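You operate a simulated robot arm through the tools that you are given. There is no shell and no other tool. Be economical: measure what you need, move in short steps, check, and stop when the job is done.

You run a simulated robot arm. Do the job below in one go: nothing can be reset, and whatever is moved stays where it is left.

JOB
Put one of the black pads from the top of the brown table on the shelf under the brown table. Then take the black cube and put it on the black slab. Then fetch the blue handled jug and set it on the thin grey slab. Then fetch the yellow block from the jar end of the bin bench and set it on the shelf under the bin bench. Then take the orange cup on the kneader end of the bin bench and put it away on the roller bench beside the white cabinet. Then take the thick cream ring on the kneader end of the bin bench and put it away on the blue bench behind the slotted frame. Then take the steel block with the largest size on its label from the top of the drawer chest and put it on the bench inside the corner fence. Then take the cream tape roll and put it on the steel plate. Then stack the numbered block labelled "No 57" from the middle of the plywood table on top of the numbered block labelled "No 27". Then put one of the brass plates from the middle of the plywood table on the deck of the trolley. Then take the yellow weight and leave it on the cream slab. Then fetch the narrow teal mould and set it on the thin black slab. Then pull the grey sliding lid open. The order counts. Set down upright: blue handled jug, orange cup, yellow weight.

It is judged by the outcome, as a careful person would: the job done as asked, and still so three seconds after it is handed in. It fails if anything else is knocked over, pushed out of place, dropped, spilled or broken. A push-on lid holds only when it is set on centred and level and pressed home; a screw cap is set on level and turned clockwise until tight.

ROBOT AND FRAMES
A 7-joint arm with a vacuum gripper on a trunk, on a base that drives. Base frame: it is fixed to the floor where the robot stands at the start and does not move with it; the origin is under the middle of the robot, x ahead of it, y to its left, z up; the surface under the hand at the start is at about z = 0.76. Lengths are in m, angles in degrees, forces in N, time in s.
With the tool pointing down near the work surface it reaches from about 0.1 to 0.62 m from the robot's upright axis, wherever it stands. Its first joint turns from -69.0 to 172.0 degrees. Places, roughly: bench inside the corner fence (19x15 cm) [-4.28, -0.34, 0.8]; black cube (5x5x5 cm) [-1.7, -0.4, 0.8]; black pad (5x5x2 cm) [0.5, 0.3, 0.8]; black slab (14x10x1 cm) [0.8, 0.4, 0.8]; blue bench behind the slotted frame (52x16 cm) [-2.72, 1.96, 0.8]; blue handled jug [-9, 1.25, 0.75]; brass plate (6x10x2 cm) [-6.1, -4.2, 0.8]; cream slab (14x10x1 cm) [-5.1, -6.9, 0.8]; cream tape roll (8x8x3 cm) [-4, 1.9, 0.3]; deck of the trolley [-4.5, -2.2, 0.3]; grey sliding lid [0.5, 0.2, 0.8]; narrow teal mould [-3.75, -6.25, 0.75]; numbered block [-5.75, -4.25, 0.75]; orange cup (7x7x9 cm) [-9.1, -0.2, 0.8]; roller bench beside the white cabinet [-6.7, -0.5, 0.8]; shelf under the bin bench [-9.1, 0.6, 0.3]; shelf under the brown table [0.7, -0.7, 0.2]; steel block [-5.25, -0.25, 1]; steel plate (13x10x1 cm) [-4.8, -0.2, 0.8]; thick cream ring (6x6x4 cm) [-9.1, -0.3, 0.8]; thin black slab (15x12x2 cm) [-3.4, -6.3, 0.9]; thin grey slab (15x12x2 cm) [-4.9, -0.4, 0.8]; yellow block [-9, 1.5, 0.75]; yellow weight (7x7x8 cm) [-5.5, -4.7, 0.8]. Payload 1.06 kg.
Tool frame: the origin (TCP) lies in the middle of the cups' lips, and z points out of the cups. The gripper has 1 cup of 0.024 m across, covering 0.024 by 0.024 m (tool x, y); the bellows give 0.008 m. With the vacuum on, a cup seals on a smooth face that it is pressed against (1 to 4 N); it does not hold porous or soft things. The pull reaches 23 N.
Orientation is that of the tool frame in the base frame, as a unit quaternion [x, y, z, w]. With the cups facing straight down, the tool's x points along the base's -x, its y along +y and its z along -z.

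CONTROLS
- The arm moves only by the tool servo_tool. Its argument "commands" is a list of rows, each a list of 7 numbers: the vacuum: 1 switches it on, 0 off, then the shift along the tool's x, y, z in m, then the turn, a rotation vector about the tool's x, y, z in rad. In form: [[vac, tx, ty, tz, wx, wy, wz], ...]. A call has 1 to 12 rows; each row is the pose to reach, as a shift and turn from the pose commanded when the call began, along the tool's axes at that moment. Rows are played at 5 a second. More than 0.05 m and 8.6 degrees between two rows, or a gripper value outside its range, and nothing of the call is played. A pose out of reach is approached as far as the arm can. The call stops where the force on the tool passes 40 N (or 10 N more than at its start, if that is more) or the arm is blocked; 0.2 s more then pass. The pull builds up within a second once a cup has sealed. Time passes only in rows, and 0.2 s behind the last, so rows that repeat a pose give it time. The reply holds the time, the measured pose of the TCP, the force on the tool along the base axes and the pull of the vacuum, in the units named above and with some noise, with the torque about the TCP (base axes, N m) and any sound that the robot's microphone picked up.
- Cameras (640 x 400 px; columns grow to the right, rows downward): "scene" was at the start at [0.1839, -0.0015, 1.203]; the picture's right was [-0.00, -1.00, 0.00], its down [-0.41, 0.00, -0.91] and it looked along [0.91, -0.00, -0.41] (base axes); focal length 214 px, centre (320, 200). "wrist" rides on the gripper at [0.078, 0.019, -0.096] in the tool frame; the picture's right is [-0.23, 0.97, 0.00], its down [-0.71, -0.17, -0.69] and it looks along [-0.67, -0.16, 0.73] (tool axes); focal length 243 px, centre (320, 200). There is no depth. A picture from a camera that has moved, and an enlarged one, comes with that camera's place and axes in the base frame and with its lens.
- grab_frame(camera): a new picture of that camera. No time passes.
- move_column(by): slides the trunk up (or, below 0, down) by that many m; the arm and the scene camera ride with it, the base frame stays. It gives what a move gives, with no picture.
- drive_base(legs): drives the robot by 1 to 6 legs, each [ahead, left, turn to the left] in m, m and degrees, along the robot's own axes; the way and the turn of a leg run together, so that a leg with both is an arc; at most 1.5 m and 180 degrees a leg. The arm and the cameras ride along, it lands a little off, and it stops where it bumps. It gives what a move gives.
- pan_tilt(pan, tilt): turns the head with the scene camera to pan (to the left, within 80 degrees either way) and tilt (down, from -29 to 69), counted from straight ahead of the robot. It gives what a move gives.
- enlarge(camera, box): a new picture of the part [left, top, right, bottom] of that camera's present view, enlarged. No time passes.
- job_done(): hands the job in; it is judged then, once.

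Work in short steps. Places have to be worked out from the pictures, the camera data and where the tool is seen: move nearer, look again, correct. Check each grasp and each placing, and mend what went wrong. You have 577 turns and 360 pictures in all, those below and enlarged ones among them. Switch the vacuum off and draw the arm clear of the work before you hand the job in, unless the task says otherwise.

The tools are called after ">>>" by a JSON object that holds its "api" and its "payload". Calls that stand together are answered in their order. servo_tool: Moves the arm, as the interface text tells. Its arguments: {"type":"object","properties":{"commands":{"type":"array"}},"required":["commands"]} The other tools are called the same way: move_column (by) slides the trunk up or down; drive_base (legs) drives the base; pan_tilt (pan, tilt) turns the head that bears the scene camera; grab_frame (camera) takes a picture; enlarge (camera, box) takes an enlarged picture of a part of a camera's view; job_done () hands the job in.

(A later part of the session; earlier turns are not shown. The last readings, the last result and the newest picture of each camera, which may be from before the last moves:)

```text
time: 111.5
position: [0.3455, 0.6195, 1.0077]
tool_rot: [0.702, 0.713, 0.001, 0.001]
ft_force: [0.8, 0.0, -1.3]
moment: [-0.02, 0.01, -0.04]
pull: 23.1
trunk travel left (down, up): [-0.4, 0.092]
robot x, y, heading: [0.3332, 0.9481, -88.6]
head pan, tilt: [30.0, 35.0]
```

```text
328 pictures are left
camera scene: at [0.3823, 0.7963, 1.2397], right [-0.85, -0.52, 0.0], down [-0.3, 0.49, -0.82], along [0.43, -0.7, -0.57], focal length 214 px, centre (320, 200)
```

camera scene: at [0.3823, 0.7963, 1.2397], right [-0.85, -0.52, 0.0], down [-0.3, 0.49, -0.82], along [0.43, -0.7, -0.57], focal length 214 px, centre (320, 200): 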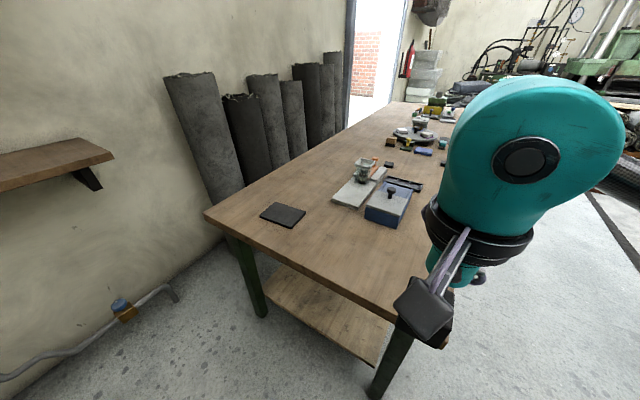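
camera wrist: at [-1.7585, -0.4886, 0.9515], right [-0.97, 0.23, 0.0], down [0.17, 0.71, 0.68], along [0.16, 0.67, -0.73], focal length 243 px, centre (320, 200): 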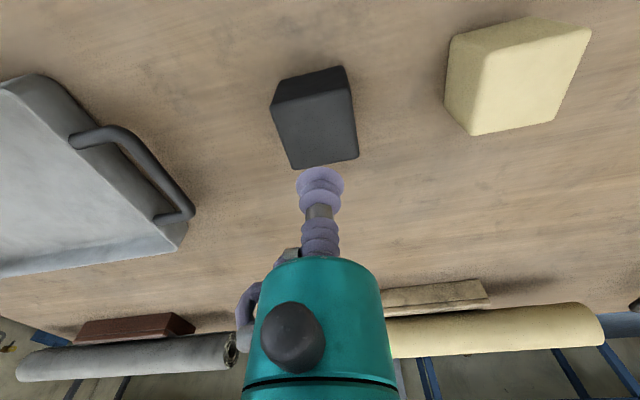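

Slab at ≈(0.80,0.366); table end y≈0.50. Move left 0.4 and ahead 0.1.

>>> {"api": "drive_base", "payload": {"legs": [[0, 0.4, 0], [0.1, 0, 0]]}}

>>> {"api": "pan_tilt", "payload": {"pan": 0, "tilt": 45}}

>>> {"api": "grab_frame", "payload": {"camera": "scene"}}

>>> {"api": "grab_frame", "payload": {"camera": "wrist"}}

```text
time: 116.3
position: [0.7476, 0.5298, 1.0066]
tool_rot: [0.703, 0.712, 0.002, -0.001]
ft_force: [0.0, -0.9, -2.1]
moment: [0.01, -0.02, 0.02]
pull: 22.7
trunk travel left (down, up): [-0.4, 0.092]
robot x, y, heading: [0.74, 0.8581, -88.7]
head pan, tilt: [30.0, 35.0]
```

```text
time: 117.2
position: [0.7472, 0.5308, 1.0072]
tool_rot: [0.702, 0.712, 0.002, -0.001]
ft_force: [0.2, 0.5, -1.1]
moment: [0.02, -0.02, 0.0]
pull: 22.3
trunk travel left (down, up): [-0.4, 0.092]
robot x, y, heading: [0.7371, 0.8559, -88.6]
head pan, tilt: [0.0, 45.0]
```

```text
327 pictures are left
camera scene: at [0.7414, 0.7008, 1.2249], right [-1.0, -0.02, 0.0], down [-0.02, 0.71, -0.71], along [0.02, -0.71, -0.71], focal length 214 px, centre (320, 200)
```

scene: 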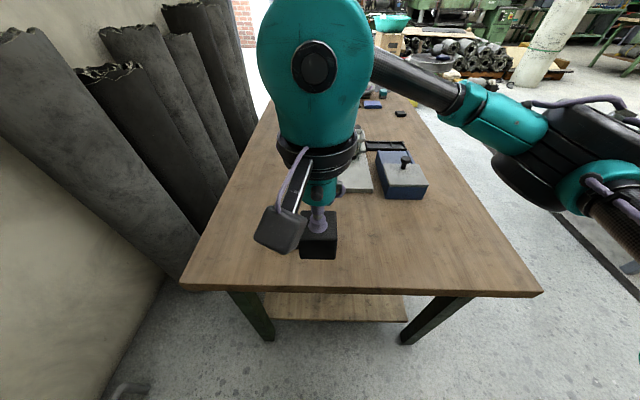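

```text
326 pictures are left
camera wrist: at [0.7646, 0.6097, 1.1034], right [0.97, -0.22, 0.0], down [-0.16, -0.71, 0.68], along [-0.15, -0.67, -0.73], focal length 243 px, centre (320, 200)
```

wrist: 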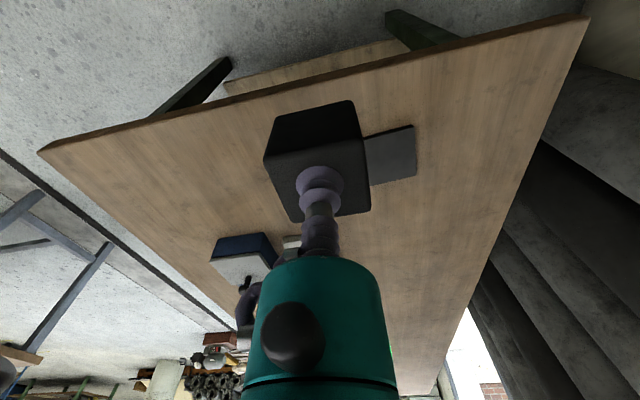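

Move over (0.80,0.37) at height and view.

>>> {"api": "servo_tool", "payload": {"commands": [[1, -0.04, 0.012, 0, 0, 0, 0], [1, -0.08, 0.025, 0, 0, 0, 0], [1, -0.12, 0.04, 0, 0, 0, 0], [1, -0.16, 0.05, 0, 0, 0, 0], [1, -0.16, 0.05, 0.04, 0, 0, 0], [1, -0.16, 0.05, 0.08, 0, 0, 0], [1, -0.16, 0.05, 0.12, 0, 0, 0], [1, -0.16, 0.05, 0.12, 0, 0, 0]]}}

>>> {"api": "grab_frame", "payload": {"camera": "scene"}}

>>> {"api": "grab_frame", "payload": {"camera": "wrist"}}

```text
time: 119.0
position: [0.7974, 0.3719, 0.8862]
tool_rot: [0.703, 0.711, 0.002, -0.001]
ft_force: [-0.3, -0.7, -0.6]
moment: [-0.04, 0.01, 0.01]
pull: 23.4
trunk travel left (down, up): [-0.4, 0.092]
robot x, y, heading: [0.7367, 0.8561, -88.8]
head pan, tilt: [0.0, 45.0]
```

```text
325 pictures are left
camera scene: at [0.7413, 0.7008, 1.2249], right [-1.0, -0.02, 0.0], down [-0.02, 0.71, -0.71], along [0.02, -0.71, -0.71], focal length 214 px, centre (320, 200)
```

scene: 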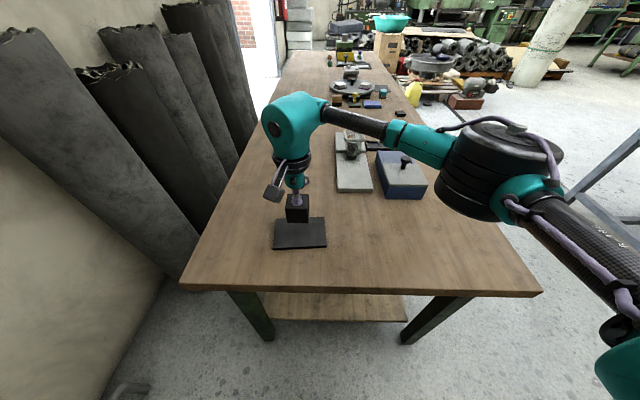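

```text
324 pictures are left
camera wrist: at [0.816, 0.4495, 0.9823], right [0.97, -0.22, 0.0], down [-0.16, -0.71, 0.68], along [-0.15, -0.67, -0.73], focal length 243 px, centre (320, 200)
```

wrist: 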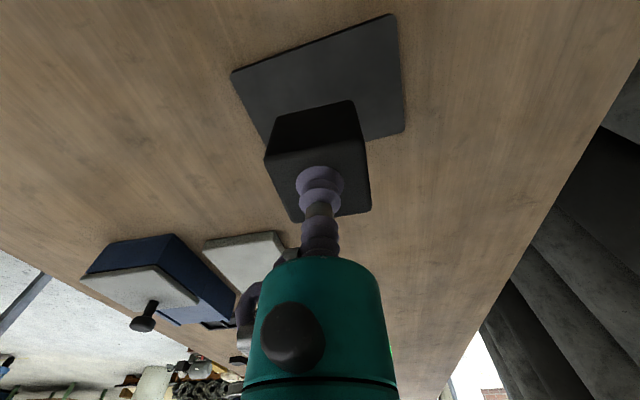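

Slab centre ≈(0.797,0.367). Lower the cube onto it.

>>> {"api": "servo_tool", "payload": {"commands": [[1, -0.005, 0, 0.03, 0, 0, 0], [1, -0.005, 0, 0.05, 0, 0, 0], [1, -0.005, 0, 0.058, 0, 0, 0], [1, -0.005, 0, 0.064, 0, 0, 0], [1, -0.005, 0, 0.066, 0, 0, 0], [1, -0.005, 0, 0.066, 0, 0, 0]]}}

```text
time: 120.5
position: [0.8, 0.3651, 0.8202]
tool_rot: [0.703, 0.711, 0.002, 0.0]
ft_force: [0.6, -0.1, -1.9]
moment: [-0.03, 0.01, -0.01]
pull: 22.4
trunk travel left (down, up): [-0.4, 0.092]
robot x, y, heading: [0.7388, 0.8583, -88.7]
head pan, tilt: [0.0, 45.0]
```

>>> {"api": "servo_tool", "payload": {"commands": [[1, 0, 0, 0.003, 0, 0, 0], [1, 0, 0, 0.006, 0, 0, 0], [1, 0, 0, 0.006, 0, 0, 0]]}}

```text
time: 121.2
position: [0.7986, 0.3656, 0.8164]
tool_rot: [0.703, 0.711, 0.002, 0.001]
ft_force: [-1.8, -1.9, 18.0]
moment: [-0.02, 0.05, -0.01]
pull: 22.7
trunk travel left (down, up): [-0.4, 0.092]
robot x, y, heading: [0.7372, 0.8595, -88.5]
head pan, tilt: [0.0, 45.0]
```

Contact. Release and lift.

>>> {"api": "servo_tool", "payload": {"commands": [[0, 0, 0, -0.004, 0, 0, 0], [0, 0, 0, -0.004, 0, 0, 0], [0, 0, 0, -0.004, 0, 0, 0], [0, 0, 0, -0.008, 0, 0, 0], [0, 0, 0, -0.05, 0, 0, 0], [0, 0, 0, -0.1, 0, 0, 0], [0, 0, 0, -0.15, 0, 0, 0], [0, 0.05, 0, -0.15, 0, 0, 0], [0, 0.1, 0, -0.15, 0, 0, 0]]}}

>>> {"api": "grab_frame", "payload": {"camera": "scene"}}

```text
time: 123.2
position: [0.7952, 0.4685, 0.9676]
tool_rot: [0.704, 0.711, 0.001, 0.0]
ft_force: [-0.3, 0.1, 0.3]
moment: [0.01, -0.02, 0.0]
pull: 0.1
trunk travel left (down, up): [-0.4, 0.092]
robot x, y, heading: [0.737, 0.8571, -88.2]
head pan, tilt: [0.0, 45.0]
```

```text
323 pictures are left
camera scene: at [0.7413, 0.7011, 1.2249], right [-1.0, -0.02, 0.0], down [-0.02, 0.71, -0.71], along [0.02, -0.71, -0.71], focal length 214 px, centre (320, 200)
```

scene: 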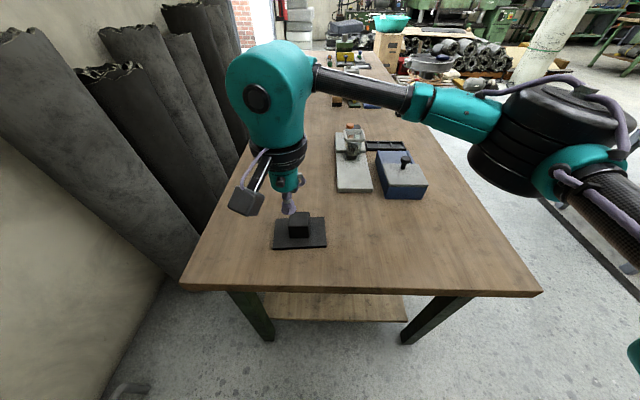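

Cube is on the slab. Now drive toward the far end of the hall: back to the corridor, then facing -x.

>>> {"api": "drive_base", "payload": {"legs": [[-0.08, 0, 0], [0, -1.25, 0], [1.4, 0, 0], [0.5, 0, 0], [0, 0, -90]]}}

>>> {"api": "pan_tilt", "payload": {"pan": 0, "tilt": 15}}

>>> {"api": "grab_frame", "payload": {"camera": "scene"}}

```text
time: 148.2
position: [-0.8459, -1.0626, 0.9669]
tool_rot: [1.0, 0.007, 0.001, 0.001]
ft_force: [0.0, 0.4, 0.4]
moment: [-0.02, -0.03, 0.02]
pull: 0.0
trunk travel left (down, up): [-0.4, 0.092]
robot x, y, heading: [-0.4579, -1.0004, -178.4]
head pan, tilt: [0.0, 45.0]
```

```text
time: 149.1
position: [-0.8459, -1.0631, 0.9679]
tool_rot: [1.0, 0.008, 0.001, 0.002]
ft_force: [-0.4, -0.8, 0.6]
moment: [0.01, 0.05, -0.01]
pull: 0.0
trunk travel left (down, up): [-0.4, 0.092]
robot x, y, heading: [-0.454, -0.9993, -178.5]
head pan, tilt: [0.0, 15.0]
```

```text
322 pictures are left
camera scene: at [-0.6214, -1.0066, 1.2717], right [-0.03, 1.0, 0.0], down [0.26, 0.01, -0.97], along [-0.97, -0.03, -0.26], focal length 214 px, centre (320, 200)
```

scene: 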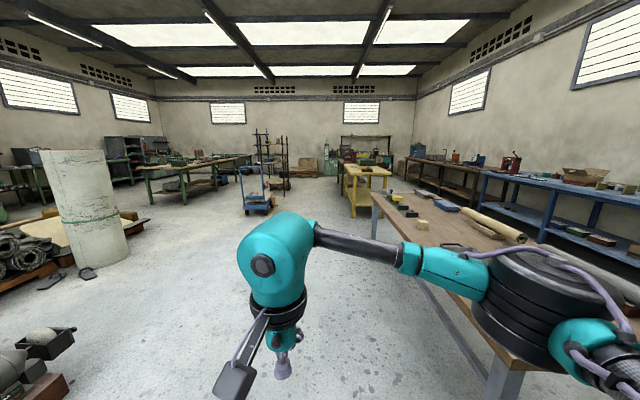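

Corridor at y≈-1.1 is clear. Drive ahead 4.5 m.

>>> {"api": "drive_base", "payload": {"legs": [[1.5, 0, 0], [1.5, 0, 0], [1.5, 0, 0]]}}

>>> {"api": "grab_frame", "payload": {"camera": "scene"}}

>>> {"api": "pan_tilt", "payload": {"pan": -70, "tilt": 20}}

>>> {"api": "grab_frame", "payload": {"camera": "scene"}}

```text
time: 170.3
position: [-5.2884, -1.1224, 0.9665]
tool_rot: [1.0, 0.0, 0.001, 0.001]
ft_force: [-0.5, -0.4, 0.0]
moment: [-0.03, 0.0, -0.02]
pull: 0.1
trunk travel left (down, up): [-0.4, 0.092]
robot x, y, heading: [-4.895, -1.0644, -179.5]
head pan, tilt: [0.0, 15.0]
```

```text
321 pictures are left
camera scene: at [-5.0628, -1.0693, 1.2717], right [-0.01, 1.0, 0.0], down [0.26, 0.0, -0.97], along [-0.97, -0.01, -0.26], focal length 214 px, centre (320, 200)
```

scene: 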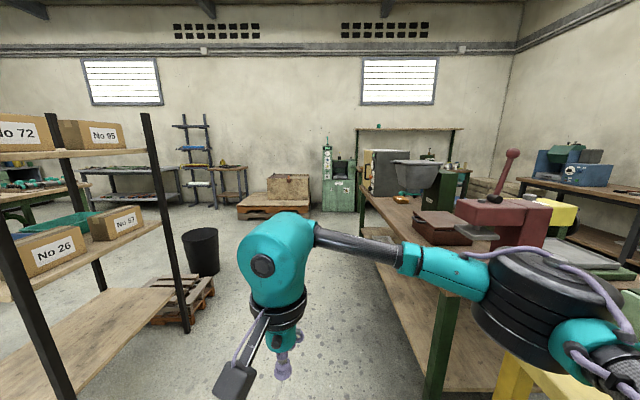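

```text
time: 171.7
position: [-5.2878, -1.1219, 0.9673]
tool_rot: [1.0, 0.001, 0.001, 0.0]
ft_force: [0.2, -1.1, -0.1]
moment: [-0.02, 0.02, 0.02]
pull: 0.1
trunk travel left (down, up): [-0.4, 0.092]
robot x, y, heading: [-4.8958, -1.0671, -179.7]
head pan, tilt: [-70.0, 20.0]
```

```text
320 pictures are left
camera scene: at [-5.0021, -0.9811, 1.2636], right [0.94, 0.35, 0.0], down [0.12, -0.32, -0.94], along [-0.33, 0.88, -0.34], focal length 214 px, centre (320, 200)
```

scene: 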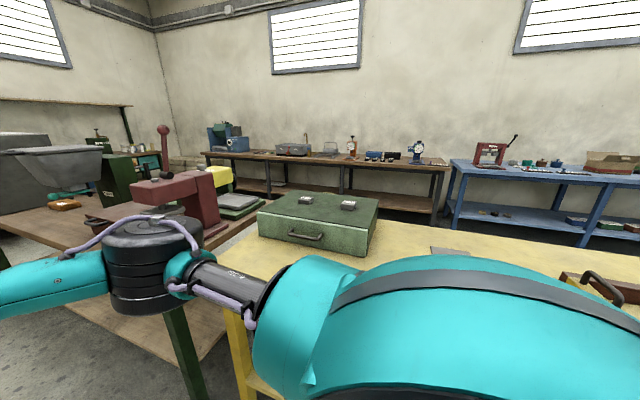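

Continue to x≈-7.6 and look at the bin bench.

>>> {"api": "drive_base", "payload": {"legs": [[1.4, 0, 0], [1.3, 0, 0]]}}

>>> {"api": "pan_tilt", "payload": {"pan": -40, "tilt": 25}}

>>> {"api": "grab_frame", "payload": {"camera": "scene"}}

```text
time: 184.8
position: [-7.981, -1.1315, 0.9662]
tool_rot: [1.0, -0.004, 0.001, 0.001]
ft_force: [0.2, 0.1, 0.9]
moment: [-0.03, -0.01, 0.01]
pull: 0.0
trunk travel left (down, up): [-0.4, 0.092]
robot x, y, heading: [-7.5895, -1.0817, -179.7]
head pan, tilt: [-70.0, 20.0]
```

```text
time: 185.8
position: [-7.9815, -1.1324, 0.9666]
tool_rot: [1.0, -0.004, 0.001, 0.002]
ft_force: [0.8, -0.5, -0.2]
moment: [-0.04, -0.03, 0.02]
pull: 0.2
trunk travel left (down, up): [-0.4, 0.092]
robot x, y, heading: [-7.589, -1.0798, -179.7]
head pan, tilt: [-40.0, 25.0]
```

```text
319 pictures are left
camera scene: at [-7.7337, -1.022, 1.2555], right [0.64, 0.77, 0.0], down [0.32, -0.27, -0.91], along [-0.7, 0.58, -0.42], focal length 214 px, centre (320, 200)
```

scene: 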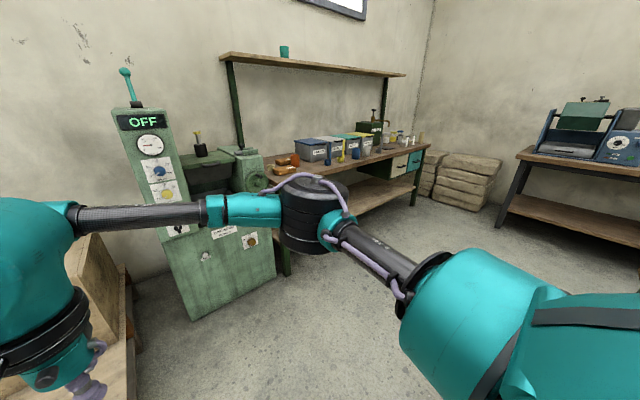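

Kneader front is near x≈-8.9; check clearance to the right before sliding along +y.

>>> {"api": "pan_tilt", "payload": {"pan": -80, "tilt": 30}}

>>> {"api": "grab_frame", "payload": {"camera": "scene"}}

```text
time: 186.8
position: [-7.9814, -1.1325, 0.9656]
tool_rot: [1.0, -0.004, 0.001, 0.001]
ft_force: [-0.3, 0.8, -0.9]
moment: [0.01, 0.02, 0.02]
pull: 0.1
trunk travel left (down, up): [-0.4, 0.092]
robot x, y, heading: [-7.5913, -1.0798, -179.7]
head pan, tilt: [-80.0, 30.0]
```

```text
318 pictures are left
camera scene: at [-7.679, -0.992, 1.2475], right [0.98, 0.18, 0.0], down [0.09, -0.49, -0.87], along [-0.15, 0.85, -0.5], focal length 214 px, centre (320, 200)
```

scene: 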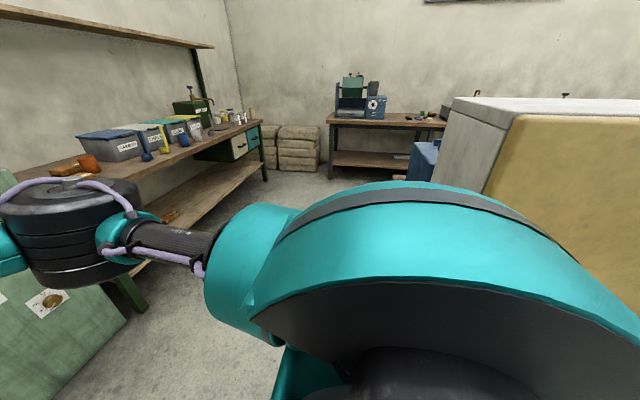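

Cabinet end is near x≈-7.4; go ahead 0.35 and then slide right 2.0 m.

>>> {"api": "drive_base", "payload": {"legs": [[0.35, 0, 0], [0, -1.5, 0], [0, -0.55, 0]]}}

>>> {"api": "pan_tilt", "payload": {"pan": 0, "tilt": 30}}

>>> {"api": "grab_frame", "payload": {"camera": "scene"}}

```text
time: 207.2
position: [-8.3439, 0.9451, 0.966]
tool_rot: [1.0, -0.006, 0.001, 0.001]
ft_force: [0.2, -0.3, -0.6]
moment: [0.0, -0.02, -0.02]
pull: 0.0
trunk travel left (down, up): [-0.4, 0.092]
robot x, y, heading: [-7.9518, 0.9953, 179.8]
head pan, tilt: [-80.0, 30.0]
```

```text
time: 208.7
position: [-8.343, 0.9459, 0.9666]
tool_rot: [1.0, -0.006, 0.0, 0.0]
ft_force: [-0.4, 0.1, -0.7]
moment: [0.01, 0.0, -0.03]
pull: 0.0
trunk travel left (down, up): [-0.4, 0.092]
robot x, y, heading: [-7.952, 0.995, 180.0]
head pan, tilt: [0.0, 30.0]
```

```text
317 pictures are left
camera scene: at [-8.1144, 0.9945, 1.2475], right [0.0, 1.0, 0.0], down [0.5, 0.0, -0.87], along [-0.87, 0.0, -0.5], focal length 214 px, centre (320, 200)
```

scene: 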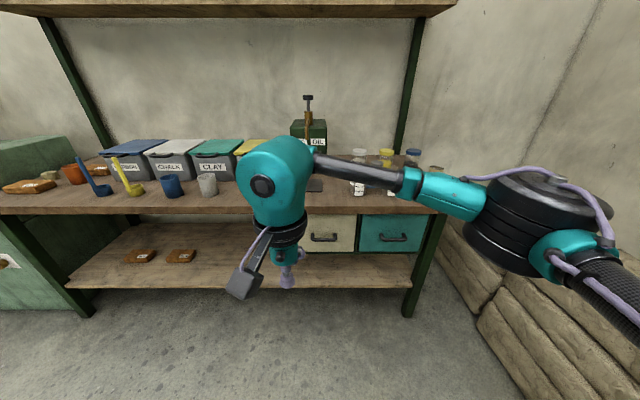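

>>> {"api": "grab_frame", "payload": {"camera": "wrist"}}

>>> {"api": "enlarge", "payload": {"camera": "scene", "box": [0, 120, 440, 300]}}

```text
316 pictures are left
camera wrist: at [-8.2654, 0.926, 1.0626], right [-0.25, -0.97, 0.0], down [-0.71, 0.18, 0.68], along [-0.66, 0.17, -0.73], focal length 243 px, centre (320, 200)
```

wrist: 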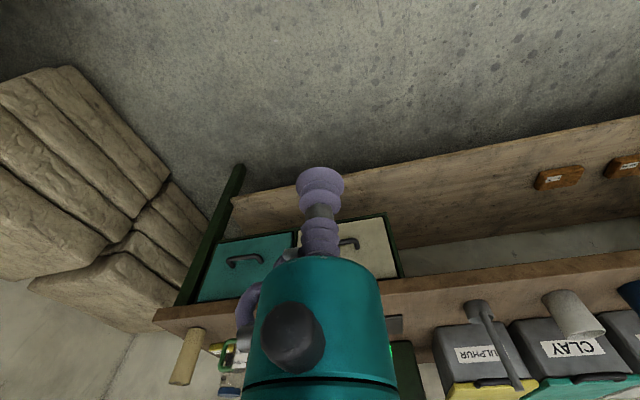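

```text
1.45 times, centred on (220, 210) of scene
camera zoom: at [-8.1144, 0.9945, 1.2475], right [0.0, 1.0, 0.0], down [0.5, 0.0, -0.87], along [-0.87, 0.0, -0.5], focal length 312 px, centre (466, 186)
```

zoom: 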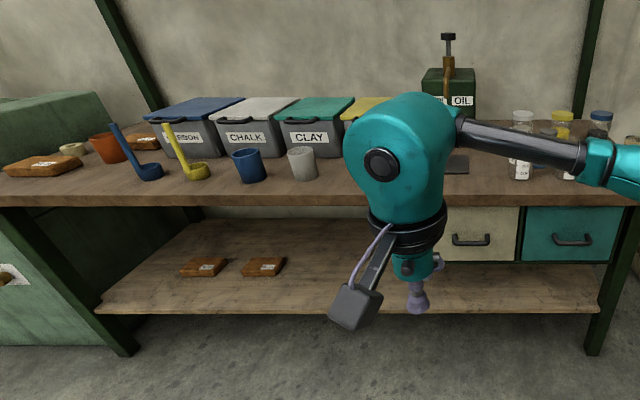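

The forearm hides the jug. Slide right 0.35 m and look again.

>>> {"api": "drive_base", "payload": {"legs": [[0, -0.4, 0]]}}

>>> {"api": "grab_frame", "payload": {"camera": "scene"}}

>>> {"api": "enlarge", "payload": {"camera": "scene", "box": [100, 100, 420, 300]}}

```text
time: 212.7
position: [-8.3437, 1.3408, 0.967]
tool_rot: [1.0, -0.004, 0.002, 0.001]
ft_force: [-1.2, 0.9, 0.4]
moment: [-0.02, -0.01, 0.0]
pull: 0.0
trunk travel left (down, up): [-0.4, 0.092]
robot x, y, heading: [-7.9521, 1.3931, -179.8]
head pan, tilt: [0.0, 30.0]
```

```text
314 pictures are left
camera scene: at [-8.1146, 1.3919, 1.2475], right [0.0, 1.0, 0.0], down [0.5, 0.0, -0.87], along [-0.87, 0.0, -0.5], focal length 214 px, centre (320, 200)
```

scene: 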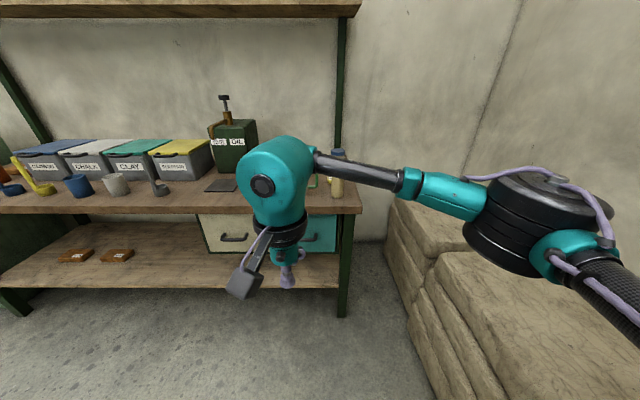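

```text
2.00 times, centred on (260, 200) of scene
camera zoom: at [-8.1146, 1.3919, 1.2475], right [0.0, 1.0, 0.0], down [0.5, 0.0, -0.87], along [-0.87, 0.0, -0.5], focal length 429 px, centre (440, 200)
```

zoom: 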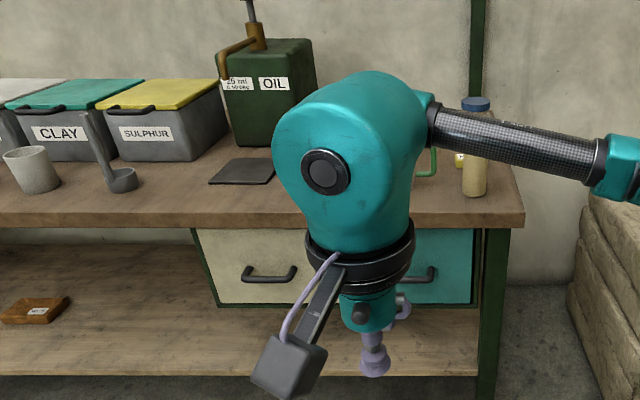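

Move the tool left and in to unblock the view.

>>> {"api": "servo_tool", "payload": {"commands": [[0, 0.02, 0.04, 0, 0, 0, 0], [0, 0.04, 0.08, 0, 0, 0, 0], [0, 0.06, 0.12, 0, 0, 0, 0], [0, 0.08, 0.16, 0, 0, 0, 0], [0, 0.09, 0.2, 0, 0, 0, 0], [0, 0.09, 0.23, 0, 0, 0, 0]]}}

>>> {"api": "grab_frame", "payload": {"camera": "scene"}}

```text
time: 214.1
position: [-8.2593, 1.1588, 0.9666]
tool_rot: [1.0, -0.004, 0.001, 0.0]
ft_force: [-0.3, -0.6, -0.3]
moment: [-0.01, 0.04, -0.02]
pull: 0.1
out of reach, approached as far as the arm can: row 5, 6
trunk travel left (down, up): [-0.4, 0.092]
robot x, y, heading: [-7.9522, 1.3952, -179.8]
head pan, tilt: [0.0, 30.0]
```

```text
312 pictures are left
camera scene: at [-8.1145, 1.3916, 1.2475], right [0.0, 1.0, 0.0], down [0.5, 0.0, -0.87], along [-0.87, 0.0, -0.5], focal length 214 px, centre (320, 200)
```

scene: 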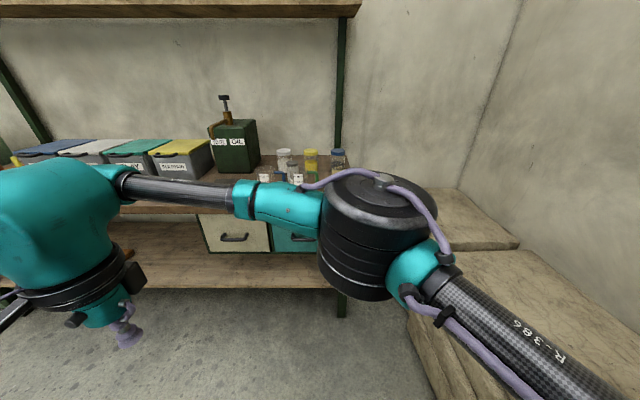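

Still blocked; tuck the arm back, slide left and turn right so I can look at the bench over my left side, away from the arm.

>>> {"api": "servo_tool", "payload": {"commands": [[0, 0, -0.04, 0, 0, 0, 0], [0, 0, -0.08, 0, 0, 0, 0], [0, 0, -0.12, 0, 0, 0, 0], [0, 0, -0.16, 0, 0, 0, 0]]}}

>>> {"api": "drive_base", "payload": {"legs": [[0, 0.2, 0], [0, 0, -70]]}}

>>> {"api": "pan_tilt", "payload": {"pan": 70, "tilt": 25}}

>>> {"api": "grab_frame", "payload": {"camera": "scene"}}

>>> {"api": "enlarge", "payload": {"camera": "scene", "box": [200, 110, 460, 270]}}

```text
time: 215.1
position: [-8.2578, 1.3203, 0.9668]
tool_rot: [1.0, -0.006, 0.001, 0.0]
ft_force: [-0.9, 0.1, -0.6]
moment: [0.01, 0.03, 0.01]
pull: 0.1
trunk travel left (down, up): [-0.4, 0.092]
robot x, y, heading: [-7.9502, 1.3922, -180.1]
head pan, tilt: [0.0, 30.0]
```

```text
time: 220.6
position: [-8.1208, 1.4532, 0.967]
tool_rot: [0.814, -0.581, 0.0, 0.001]
ft_force: [0.2, 0.0, -0.3]
moment: [0.03, 0.0, 0.02]
pull: 0.1
trunk travel left (down, up): [-0.4, 0.092]
robot x, y, heading: [-7.9494, 1.1863, 109.3]
head pan, tilt: [0.0, 30.0]
```

```text
time: 222.0
position: [-8.1192, 1.4533, 0.9669]
tool_rot: [0.813, -0.582, 0.0, 0.001]
ft_force: [0.4, 0.3, -0.4]
moment: [-0.01, 0.02, -0.03]
pull: 0.2
trunk travel left (down, up): [-0.4, 0.092]
robot x, y, heading: [-7.9505, 1.1886, 109.7]
head pan, tilt: [70.0, 25.0]
```

```text
311 pictures are left
camera scene: at [-8.0663, 1.2592, 1.2555], right [0.01, 1.0, 0.0], down [0.42, 0.0, -0.91], along [-0.91, 0.01, -0.42], focal length 214 px, centre (320, 200)
```

scene: 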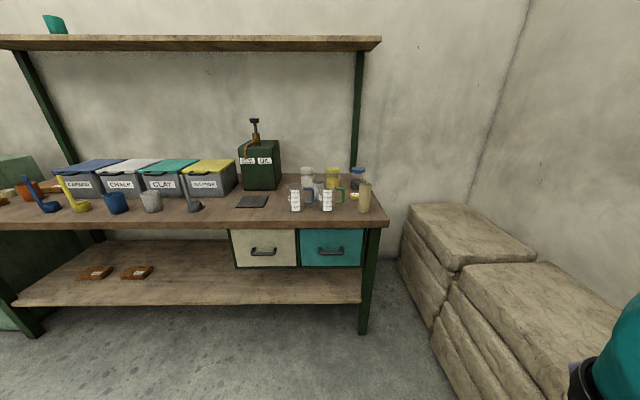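

```text
2.46 times, centred on (330, 190) of scene
camera zoom: at [-8.0663, 1.2592, 1.2555], right [0.01, 1.0, 0.0], down [0.42, 0.0, -0.91], along [-0.91, 0.01, -0.42], focal length 528 px, centre (295, 225)
```

zoom: 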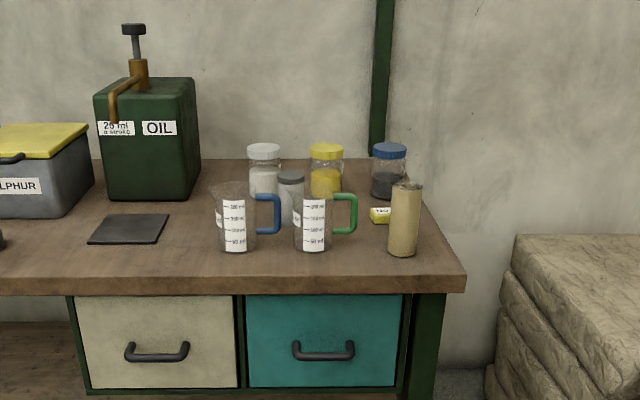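

The blue-handled jug (left one) stands at ≈(-9.04,1.15), ~0.13 m tall, open — it must be gripped by its side wall. Face the bench and test a horizontal tool pose in free space.

>>> {"api": "drive_base", "payload": {"legs": [[0, 0, 70], [0, 0.2, 0]]}}

>>> {"api": "servo_tool", "payload": {"commands": [[0, 0, 0, 0, 0, 0, 0.14], [0, 0, 0, 0, 0, 0, 0.28], [0, 0, 0, 0, 0, 0, 0.42], [0, 0, 0, 0, 0, 0, 0.56], [0, 0, 0, 0, 0, 0, 0.7], [0, 0, 0, 0, 0, 0, 0.84], [0, 0, 0, 0, 0, 0, 0.98], [0, 0, 0, 0, 0, 0, 1.12], [0, 0, 0, 0, 0, 0, 1.26], [0, 0, 0, 0, 0, 0, 1.4], [0, 0, 0, 0, 0, 0, 1.54], [0, 0, 0, 0, 0, 0, 1.57]]}}

>>> {"api": "pan_tilt", "payload": {"pan": 0, "tilt": 30}}

>>> {"api": "grab_frame", "payload": {"camera": "scene"}}

```text
time: 227.4
position: [-8.2597, 0.9209, 0.9663]
tool_rot: [1.0, -0.01, 0.001, 0.0]
ft_force: [-0.3, 0.0, -0.5]
moment: [0.01, 0.03, -0.03]
pull: 0.1
trunk travel left (down, up): [-0.4, 0.092]
robot x, y, heading: [-7.9521, 0.9904, 179.5]
head pan, tilt: [70.0, 25.0]
```

```text
time: 230.1
position: [-8.2595, 0.9201, 0.9673]
tool_rot: [-0.699, 0.715, -0.001, 0.0]
ft_force: [-0.1, 0.7, -0.4]
moment: [0.0, 0.01, -0.01]
pull: 0.0
trunk travel left (down, up): [-0.4, 0.092]
robot x, y, heading: [-7.9544, 0.9905, 179.4]
head pan, tilt: [70.0, 25.0]
```

```text
time: 231.5
position: [-8.2603, 0.9197, 0.966]
tool_rot: [-0.7, 0.714, -0.001, 0.0]
ft_force: [0.8, 0.0, -0.1]
moment: [0.0, 0.01, -0.03]
pull: 0.0
trunk travel left (down, up): [-0.4, 0.092]
robot x, y, heading: [-7.9524, 0.9863, 179.5]
head pan, tilt: [0.0, 30.0]
```

```text
309 pictures are left
camera scene: at [-8.1162, 0.9897, 1.2475], right [0.01, 1.0, 0.0], down [0.5, 0.0, -0.87], along [-0.87, 0.01, -0.5], focal length 214 px, centre (320, 200)
```

scene: 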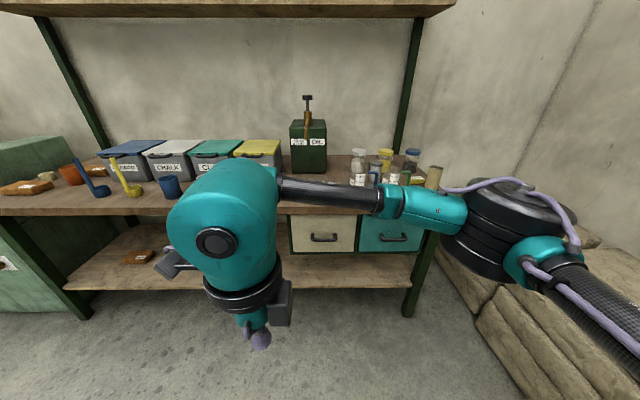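

Camera is now to the robot's left. Pitch the tool up to horizontal while extending forward.

>>> {"api": "servo_tool", "payload": {"commands": [[0, 0, 0.03, 0, -0.13, 0, 0], [0, 0, 0.06, 0, -0.26, 0, 0], [0, 0, 0.09, 0, -0.39, 0, 0], [0, 0, 0.12, 0, -0.52, 0, 0], [0, 0, 0.15, 0, -0.65, 0, 0], [0, 0, 0.18, 0, -0.78, 0, 0], [0, 0, 0.21, 0, -0.91, 0, 0], [0, 0, 0.24, 0, -1.04, 0, 0], [0, 0, 0.27, 0, -1.17, 0, 0], [0, 0, 0.3, 0, -1.3, 0, 0], [0, 0, 0.3, 0, -1.43, 0, 0], [0, 0, 0.3, 0, -1.57, 0, 0]]}}

>>> {"api": "grab_frame", "payload": {"camera": "scene"}}

>>> {"api": "grab_frame", "payload": {"camera": "wrist"}}

```text
time: 234.1
position: [-8.559, 0.9258, 0.9662]
tool_rot: [-0.494, 0.505, 0.505, -0.496]
ft_force: [-0.3, 0.7, -0.1]
moment: [0.03, -0.01, -0.03]
pull: 0.0
trunk travel left (down, up): [-0.4, 0.092]
robot x, y, heading: [-7.9515, 0.9881, 179.3]
head pan, tilt: [0.0, 30.0]
```

```text
308 pictures are left
camera scene: at [-8.1162, 0.9894, 1.2475], right [0.01, 1.0, 0.0], down [0.5, 0.0, -0.87], along [-0.87, 0.01, -0.5], focal length 214 px, centre (320, 200)
```

scene: 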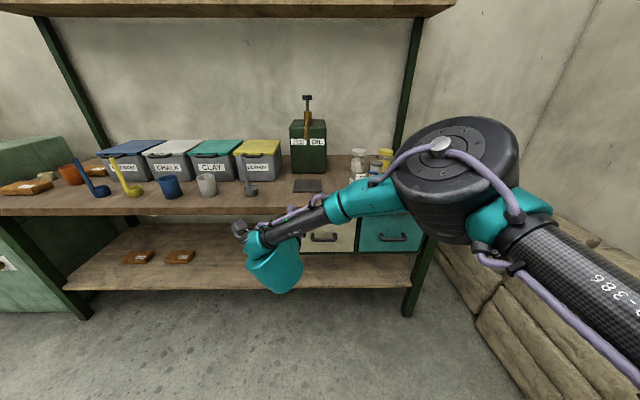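

```text
307 pictures are left
camera wrist: at [-8.4655, 0.8463, 0.986], right [0.0, 0.24, 0.97], down [0.7, 0.69, -0.17], along [-0.72, 0.68, -0.16], focal length 243 px, centre (320, 200)
```

wrist: 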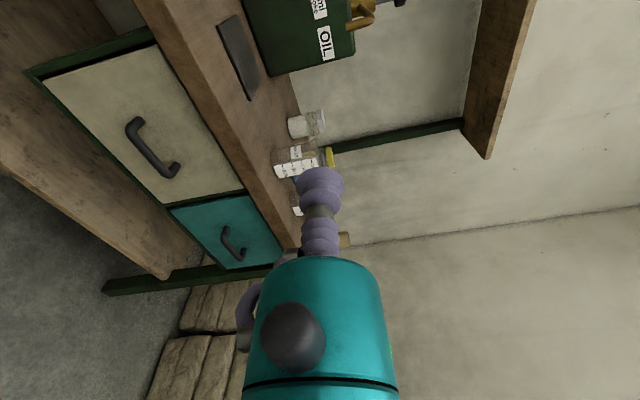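

Horizontal tool works. Now slide right ~0.23 so the tool lines up with the jug (y≈1.153), and check.

>>> {"api": "drive_base", "payload": {"legs": [[0, -0.23, 0]]}}

>>> {"api": "servo_tool", "payload": {"commands": [[0, 0, -0.04, 0, 0, 0, 0], [0, 0, -0.08, 0, 0, 0, 0], [0, 0, -0.12, 0, 0, 0, 0], [0, 0, -0.12, 0, 0, 0, 0]]}}

>>> {"api": "grab_frame", "payload": {"camera": "wrist"}}

>>> {"api": "grab_frame", "payload": {"camera": "scene"}}

```text
time: 236.7
position: [-8.5567, 1.1525, 0.9666]
tool_rot: [-0.495, 0.506, 0.504, -0.494]
ft_force: [0.0, -0.6, -0.3]
moment: [0.0, -0.02, 0.0]
pull: 0.1
trunk travel left (down, up): [-0.4, 0.092]
robot x, y, heading: [-7.9494, 1.2164, 179.5]
head pan, tilt: [0.0, 30.0]
```

```text
time: 237.7
position: [-8.5564, 1.1515, 0.8454]
tool_rot: [-0.496, 0.506, 0.504, -0.495]
ft_force: [-0.5, 0.3, -0.1]
moment: [-0.01, -0.03, 0.01]
pull: 0.2
trunk travel left (down, up): [-0.4, 0.092]
robot x, y, heading: [-7.9525, 1.2147, 179.6]
head pan, tilt: [0.0, 30.0]
```

```text
306 pictures are left
camera wrist: at [-8.4631, 1.0717, 0.8653], right [0.0, 0.24, 0.97], down [0.7, 0.69, -0.17], along [-0.71, 0.68, -0.16], focal length 243 px, centre (320, 200)
```

wrist: 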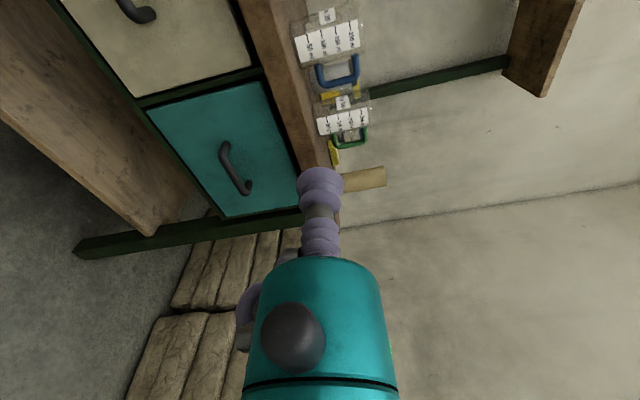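

```text
305 pictures are left
camera scene: at [-8.1139, 1.2167, 1.2476], right [0.01, 1.0, 0.0], down [0.5, -0.01, -0.87], along [-0.87, 0.01, -0.5], focal length 214 px, centre (320, 200)
```

scene: 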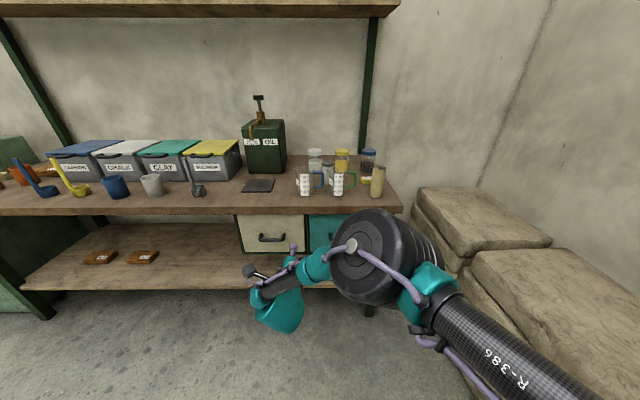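

>>> {"api": "enlarge", "payload": {"camera": "scene", "box": [260, 140, 400, 228]}}

>>> {"api": "enlarge", "payload": {"camera": "wrist", "box": [260, 0, 420, 100]}}

```text
4.55 times, centred on (330, 184) of scene
camera zoom: at [-8.1139, 1.2167, 1.2476], right [0.01, 1.0, 0.0], down [0.5, -0.01, -0.87], along [-0.87, 0.01, -0.5], focal length 975 px, centre (274, 273)
```

zoom: 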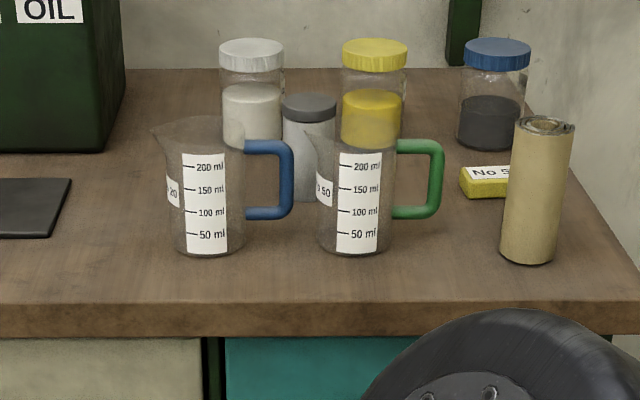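

```text
4.00 times, centred on (340, 50) of wrist
camera zoom: at [-8.4631, 1.0717, 0.8653], right [0.0, 0.24, 0.97], down [0.7, 0.69, -0.17], along [-0.71, 0.68, -0.16], focal length 970 px, centre (240, 800)
```

zoom: 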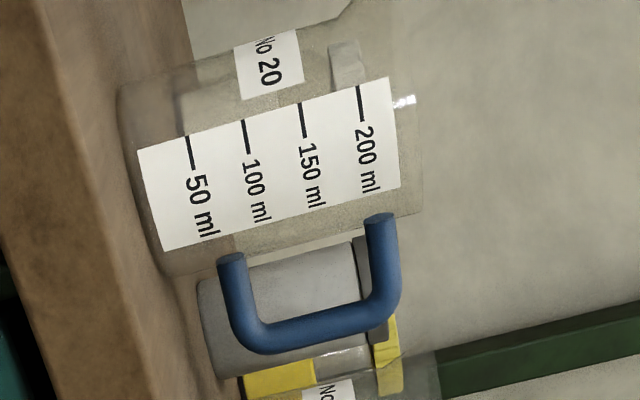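

Triangulating from both cameras: bench top is z≈0.80, jug front face x≈-8.92, axis (-8.955,1.165). Raise to z 0.87, shift to y 1.165 and drive ahead 0.28.

>>> {"api": "servo_tool", "payload": {"commands": [[0, -0.013, 0.025, 0, 0, 0, 0], [0, -0.013, 0.025, 0, 0, 0, 0]]}}

>>> {"api": "drive_base", "payload": {"legs": [[0.27, 0, 0]]}}

>>> {"api": "grab_frame", "payload": {"camera": "wrist"}}

>>> {"api": "grab_frame", "payload": {"camera": "scene"}}

```text
time: 238.3
position: [-8.5571, 1.1637, 0.8713]
tool_rot: [-0.495, 0.506, 0.504, -0.495]
ft_force: [-0.4, -0.3, -0.1]
moment: [-0.01, 0.03, 0.01]
pull: 0.1
trunk travel left (down, up): [-0.4, 0.092]
robot x, y, heading: [-7.9486, 1.215, 179.5]
head pan, tilt: [0.0, 30.0]
```

```text
time: 240.2
position: [-8.822, 1.1683, 0.8703]
tool_rot: [-0.495, 0.507, 0.505, -0.494]
ft_force: [-0.6, 0.5, 0.6]
moment: [0.01, 0.04, 0.03]
pull: 0.0
trunk travel left (down, up): [-0.4, 0.092]
robot x, y, heading: [-8.2173, 1.2225, 179.2]
head pan, tilt: [0.0, 30.0]
```

```text
302 pictures are left
camera wrist: at [-8.7285, 1.0892, 0.8902], right [0.0, 0.24, 0.97], down [0.7, 0.69, -0.17], along [-0.71, 0.68, -0.16], focal length 243 px, centre (320, 200)
```

wrist: 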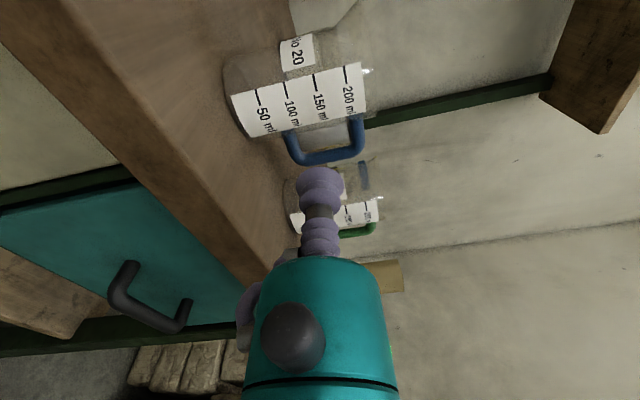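

```text
301 pictures are left
camera scene: at [-8.3788, 1.2201, 1.2474], right [0.01, 1.0, 0.0], down [0.5, -0.01, -0.87], along [-0.87, 0.01, -0.5], focal length 214 px, centre (320, 200)
```

scene: 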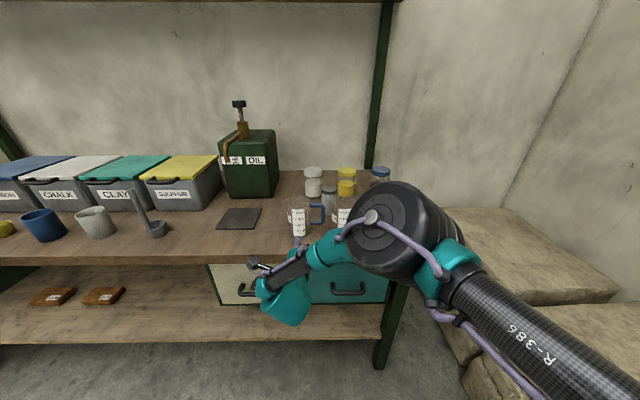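

Aligned (jug axis y≈1.167). Approach with vacuum on in small steps.

>>> {"api": "servo_tool", "payload": {"commands": [[1, 0, 0, 0.03, 0, 0, 0], [1, 0, 0, 0.06, 0, 0, 0], [1, 0, 0, 0.08, 0, 0, 0], [1, 0, 0, 0.088, 0, 0, 0], [1, 0, 0, 0.092, 0, 0, 0], [1, 0, 0, 0.096, 0, 0, 0], [1, 0, 0, 0.1, 0, 0, 0], [1, 0, 0, 0.1, 0, 0, 0]]}}

>>> {"api": "grab_frame", "payload": {"camera": "wrist"}}

```text
time: 242.0
position: [-8.9216, 1.17, 0.8706]
tool_rot: [-0.495, 0.506, 0.504, -0.494]
ft_force: [0.9, 0.9, 0.5]
moment: [-0.02, 0.02, -0.04]
pull: 0.1
trunk travel left (down, up): [-0.4, 0.092]
robot x, y, heading: [-8.2157, 1.2185, 179.3]
head pan, tilt: [0.0, 30.0]
```

```text
300 pictures are left
camera wrist: at [-8.8278, 1.0916, 0.8905], right [0.0, 0.24, 0.97], down [0.7, 0.69, -0.17], along [-0.71, 0.68, -0.17], focal length 243 px, centre (320, 200)
```

wrist: 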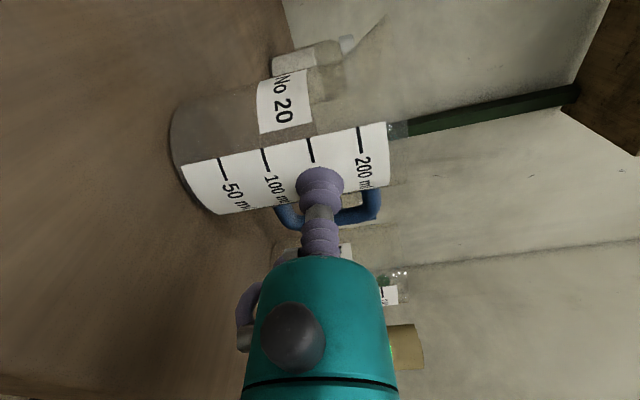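

Nearly touching. Continue in 2 mm steps.

>>> {"api": "servo_tool", "payload": {"commands": [[1, 0, 0, 0.002, 0, 0, 0], [1, 0, 0, 0.004, 0, 0, 0], [1, 0, 0, 0.006, 0, 0, 0], [1, 0, 0, 0.008, 0, 0, 0], [1, 0, 0, 0.01, 0, 0, 0], [1, 0, 0, 0.01, 0, 0, 0], [1, 0, 0, 0.01, 0, 0, 0]]}}

```text
time: 243.6
position: [-8.9273, 1.1748, 0.8739]
tool_rot: [-0.495, 0.506, 0.504, -0.495]
ft_force: [0.5, -0.4, -0.3]
moment: [-0.01, 0.02, 0.0]
pull: 0.1
out of reach, approached as far as the arm can: row 2, 3, 4, 5, 6, 7
trunk travel left (down, up): [-0.4, 0.092]
robot x, y, heading: [-8.2204, 1.2211, 179.3]
head pan, tilt: [0.0, 30.0]
```

Arm is at its reach; pull back 4 cm, drive ahead 8 cm.

>>> {"api": "servo_tool", "payload": {"commands": [[1, 0.003, 0, -0.03, 0, 0, 0], [1, 0.006, -0.003, -0.07, 0, 0, 0], [1, 0.006, -0.003, -0.1, 0, 0, 0]]}}

>>> {"api": "drive_base", "payload": {"legs": [[0.075, 0, 0]]}}

>>> {"api": "grab_frame", "payload": {"camera": "wrist"}}

```text
time: 244.4
position: [-8.8264, 1.1672, 0.8733]
tool_rot: [-0.495, 0.507, 0.505, -0.494]
ft_force: [1.0, 0.0, 0.3]
moment: [0.0, 0.01, -0.01]
pull: 0.2
trunk travel left (down, up): [-0.4, 0.092]
robot x, y, heading: [-8.2125, 1.2227, 179.3]
head pan, tilt: [0.0, 30.0]
```

```text
time: 245.4
position: [-8.9018, 1.1666, 0.8711]
tool_rot: [-0.496, 0.506, 0.503, -0.494]
ft_force: [-0.6, -0.2, -0.6]
moment: [-0.01, 0.03, 0.01]
pull: 0.0
trunk travel left (down, up): [-0.4, 0.092]
robot x, y, heading: [-8.2914, 1.2149, 179.5]
head pan, tilt: [0.0, 30.0]
```

```text
299 pictures are left
camera wrist: at [-8.808, 1.0872, 0.8917], right [0.0, 0.24, 0.97], down [0.7, 0.69, -0.17], along [-0.71, 0.68, -0.17], focal length 243 px, centre (320, 200)
```

wrist: 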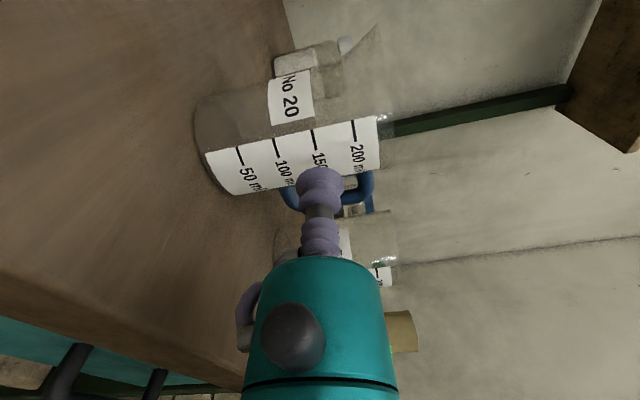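

>>> {"api": "servo_tool", "payload": {"commands": [[1, 0, 0, 0.015, 0, 0, 0], [1, 0, 0, 0.022, 0, 0, 0], [1, 0, 0, 0.026, 0, 0, 0], [1, 0, 0, 0.029, 0, 0, 0], [1, 0, 0, 0.032, 0, 0, 0], [1, 0, 0, 0.035, 0, 0, 0], [1, 0, 0, 0.035, 0, 0, 0]]}}

```text
time: 247.0
position: [-8.9369, 1.1666, 0.8725]
tool_rot: [-0.495, 0.505, 0.504, -0.496]
ft_force: [0.6, -0.2, 2.7]
moment: [0.01, 0.0, -0.02]
pull: 22.7
trunk travel left (down, up): [-0.4, 0.092]
robot x, y, heading: [-8.2858, 1.2216, 179.4]
head pan, tilt: [0.0, 30.0]
```

Sealed on the jug wall. Lift it.

>>> {"api": "servo_tool", "payload": {"commands": [[1, 0, 0.01, 0, 0, 0, 0], [1, 0, 0.03, 0, 0, 0, 0], [1, 0, 0.06, 0, 0, 0, 0], [1, 0, 0.09, 0, 0, 0, 0], [1, 0, 0.09, 0, 0, 0, 0]]}}

>>> {"api": "grab_frame", "payload": {"camera": "wrist"}}

```text
time: 248.2
position: [-8.936, 1.1673, 0.9636]
tool_rot: [-0.496, 0.506, 0.504, -0.494]
ft_force: [0.1, -0.2, -1.1]
moment: [0.01, -0.08, 0.0]
pull: 23.1
trunk travel left (down, up): [-0.4, 0.092]
robot x, y, heading: [-8.2877, 1.2182, 179.5]
head pan, tilt: [0.0, 30.0]
```

```text
298 pictures are left
camera wrist: at [-8.8431, 1.088, 0.9825], right [0.0, 0.24, 0.97], down [0.7, 0.69, -0.17], along [-0.71, 0.68, -0.16], focal length 243 px, centre (320, 200)
```

wrist: 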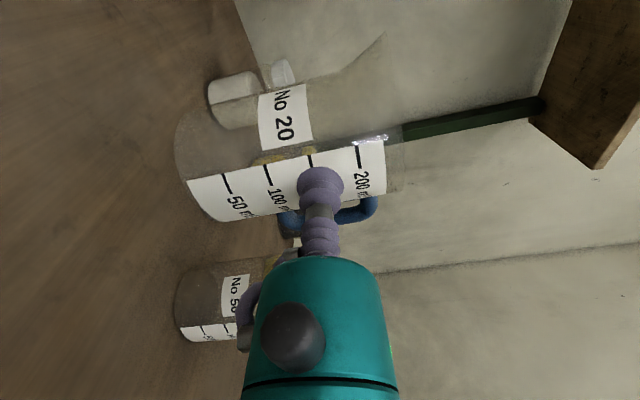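

Jug held upright. Back out, retract a bit, and drive (backing along +x) to the yellow table.

>>> {"api": "drive_base", "payload": {"legs": [[-0.33, 0, 0]]}}

>>> {"api": "servo_tool", "payload": {"commands": [[1, 0, 0.03, -0.03, 0, 0, 0], [1, 0, 0.06, -0.06, 0, 0, 0], [1, 0, 0.08, -0.09, 0, 0, 0], [1, 0, 0.08, -0.1, 0, 0, 0]]}}

>>> {"api": "drive_base", "payload": {"legs": [[0, 1.4, 0], [0, 1.2, 0]]}}

>>> {"api": "grab_frame", "payload": {"camera": "scene"}}

```text
time: 250.4
position: [-8.6057, 1.1618, 0.9627]
tool_rot: [-0.497, 0.505, 0.503, -0.495]
ft_force: [0.0, 0.5, -1.3]
moment: [-0.01, -0.02, 0.01]
pull: 22.7
trunk travel left (down, up): [-0.4, 0.092]
robot x, y, heading: [-7.9571, 1.2174, 179.5]
head pan, tilt: [0.0, 30.0]
```

```text
time: 251.4
position: [-8.5071, 1.1596, 1.0415]
tool_rot: [-0.496, 0.506, 0.503, -0.495]
ft_force: [-0.6, 0.2, -1.2]
moment: [-0.03, -0.08, 0.0]
pull: 22.8
trunk travel left (down, up): [-0.4, 0.092]
robot x, y, heading: [-7.9558, 1.2179, 179.5]
head pan, tilt: [0.0, 30.0]
```

```text
time: 274.4
position: [-8.5357, -1.4533, 1.0412]
tool_rot: [-0.492, 0.508, 0.507, -0.492]
ft_force: [-0.3, 1.0, -1.6]
moment: [-0.01, -0.05, 0.0]
pull: 22.8
trunk travel left (down, up): [-0.4, 0.092]
robot x, y, heading: [-7.9883, -1.3998, 178.4]
head pan, tilt: [0.0, 30.0]
```

```text
297 pictures are left
camera scene: at [-8.151, -1.4011, 1.2475], right [0.02, 1.0, 0.0], down [0.5, -0.01, -0.87], along [-0.87, 0.02, -0.5], focal length 214 px, centre (320, 200)
```

scene: 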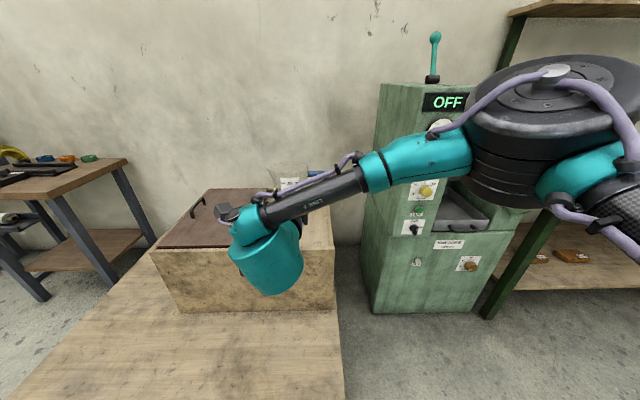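

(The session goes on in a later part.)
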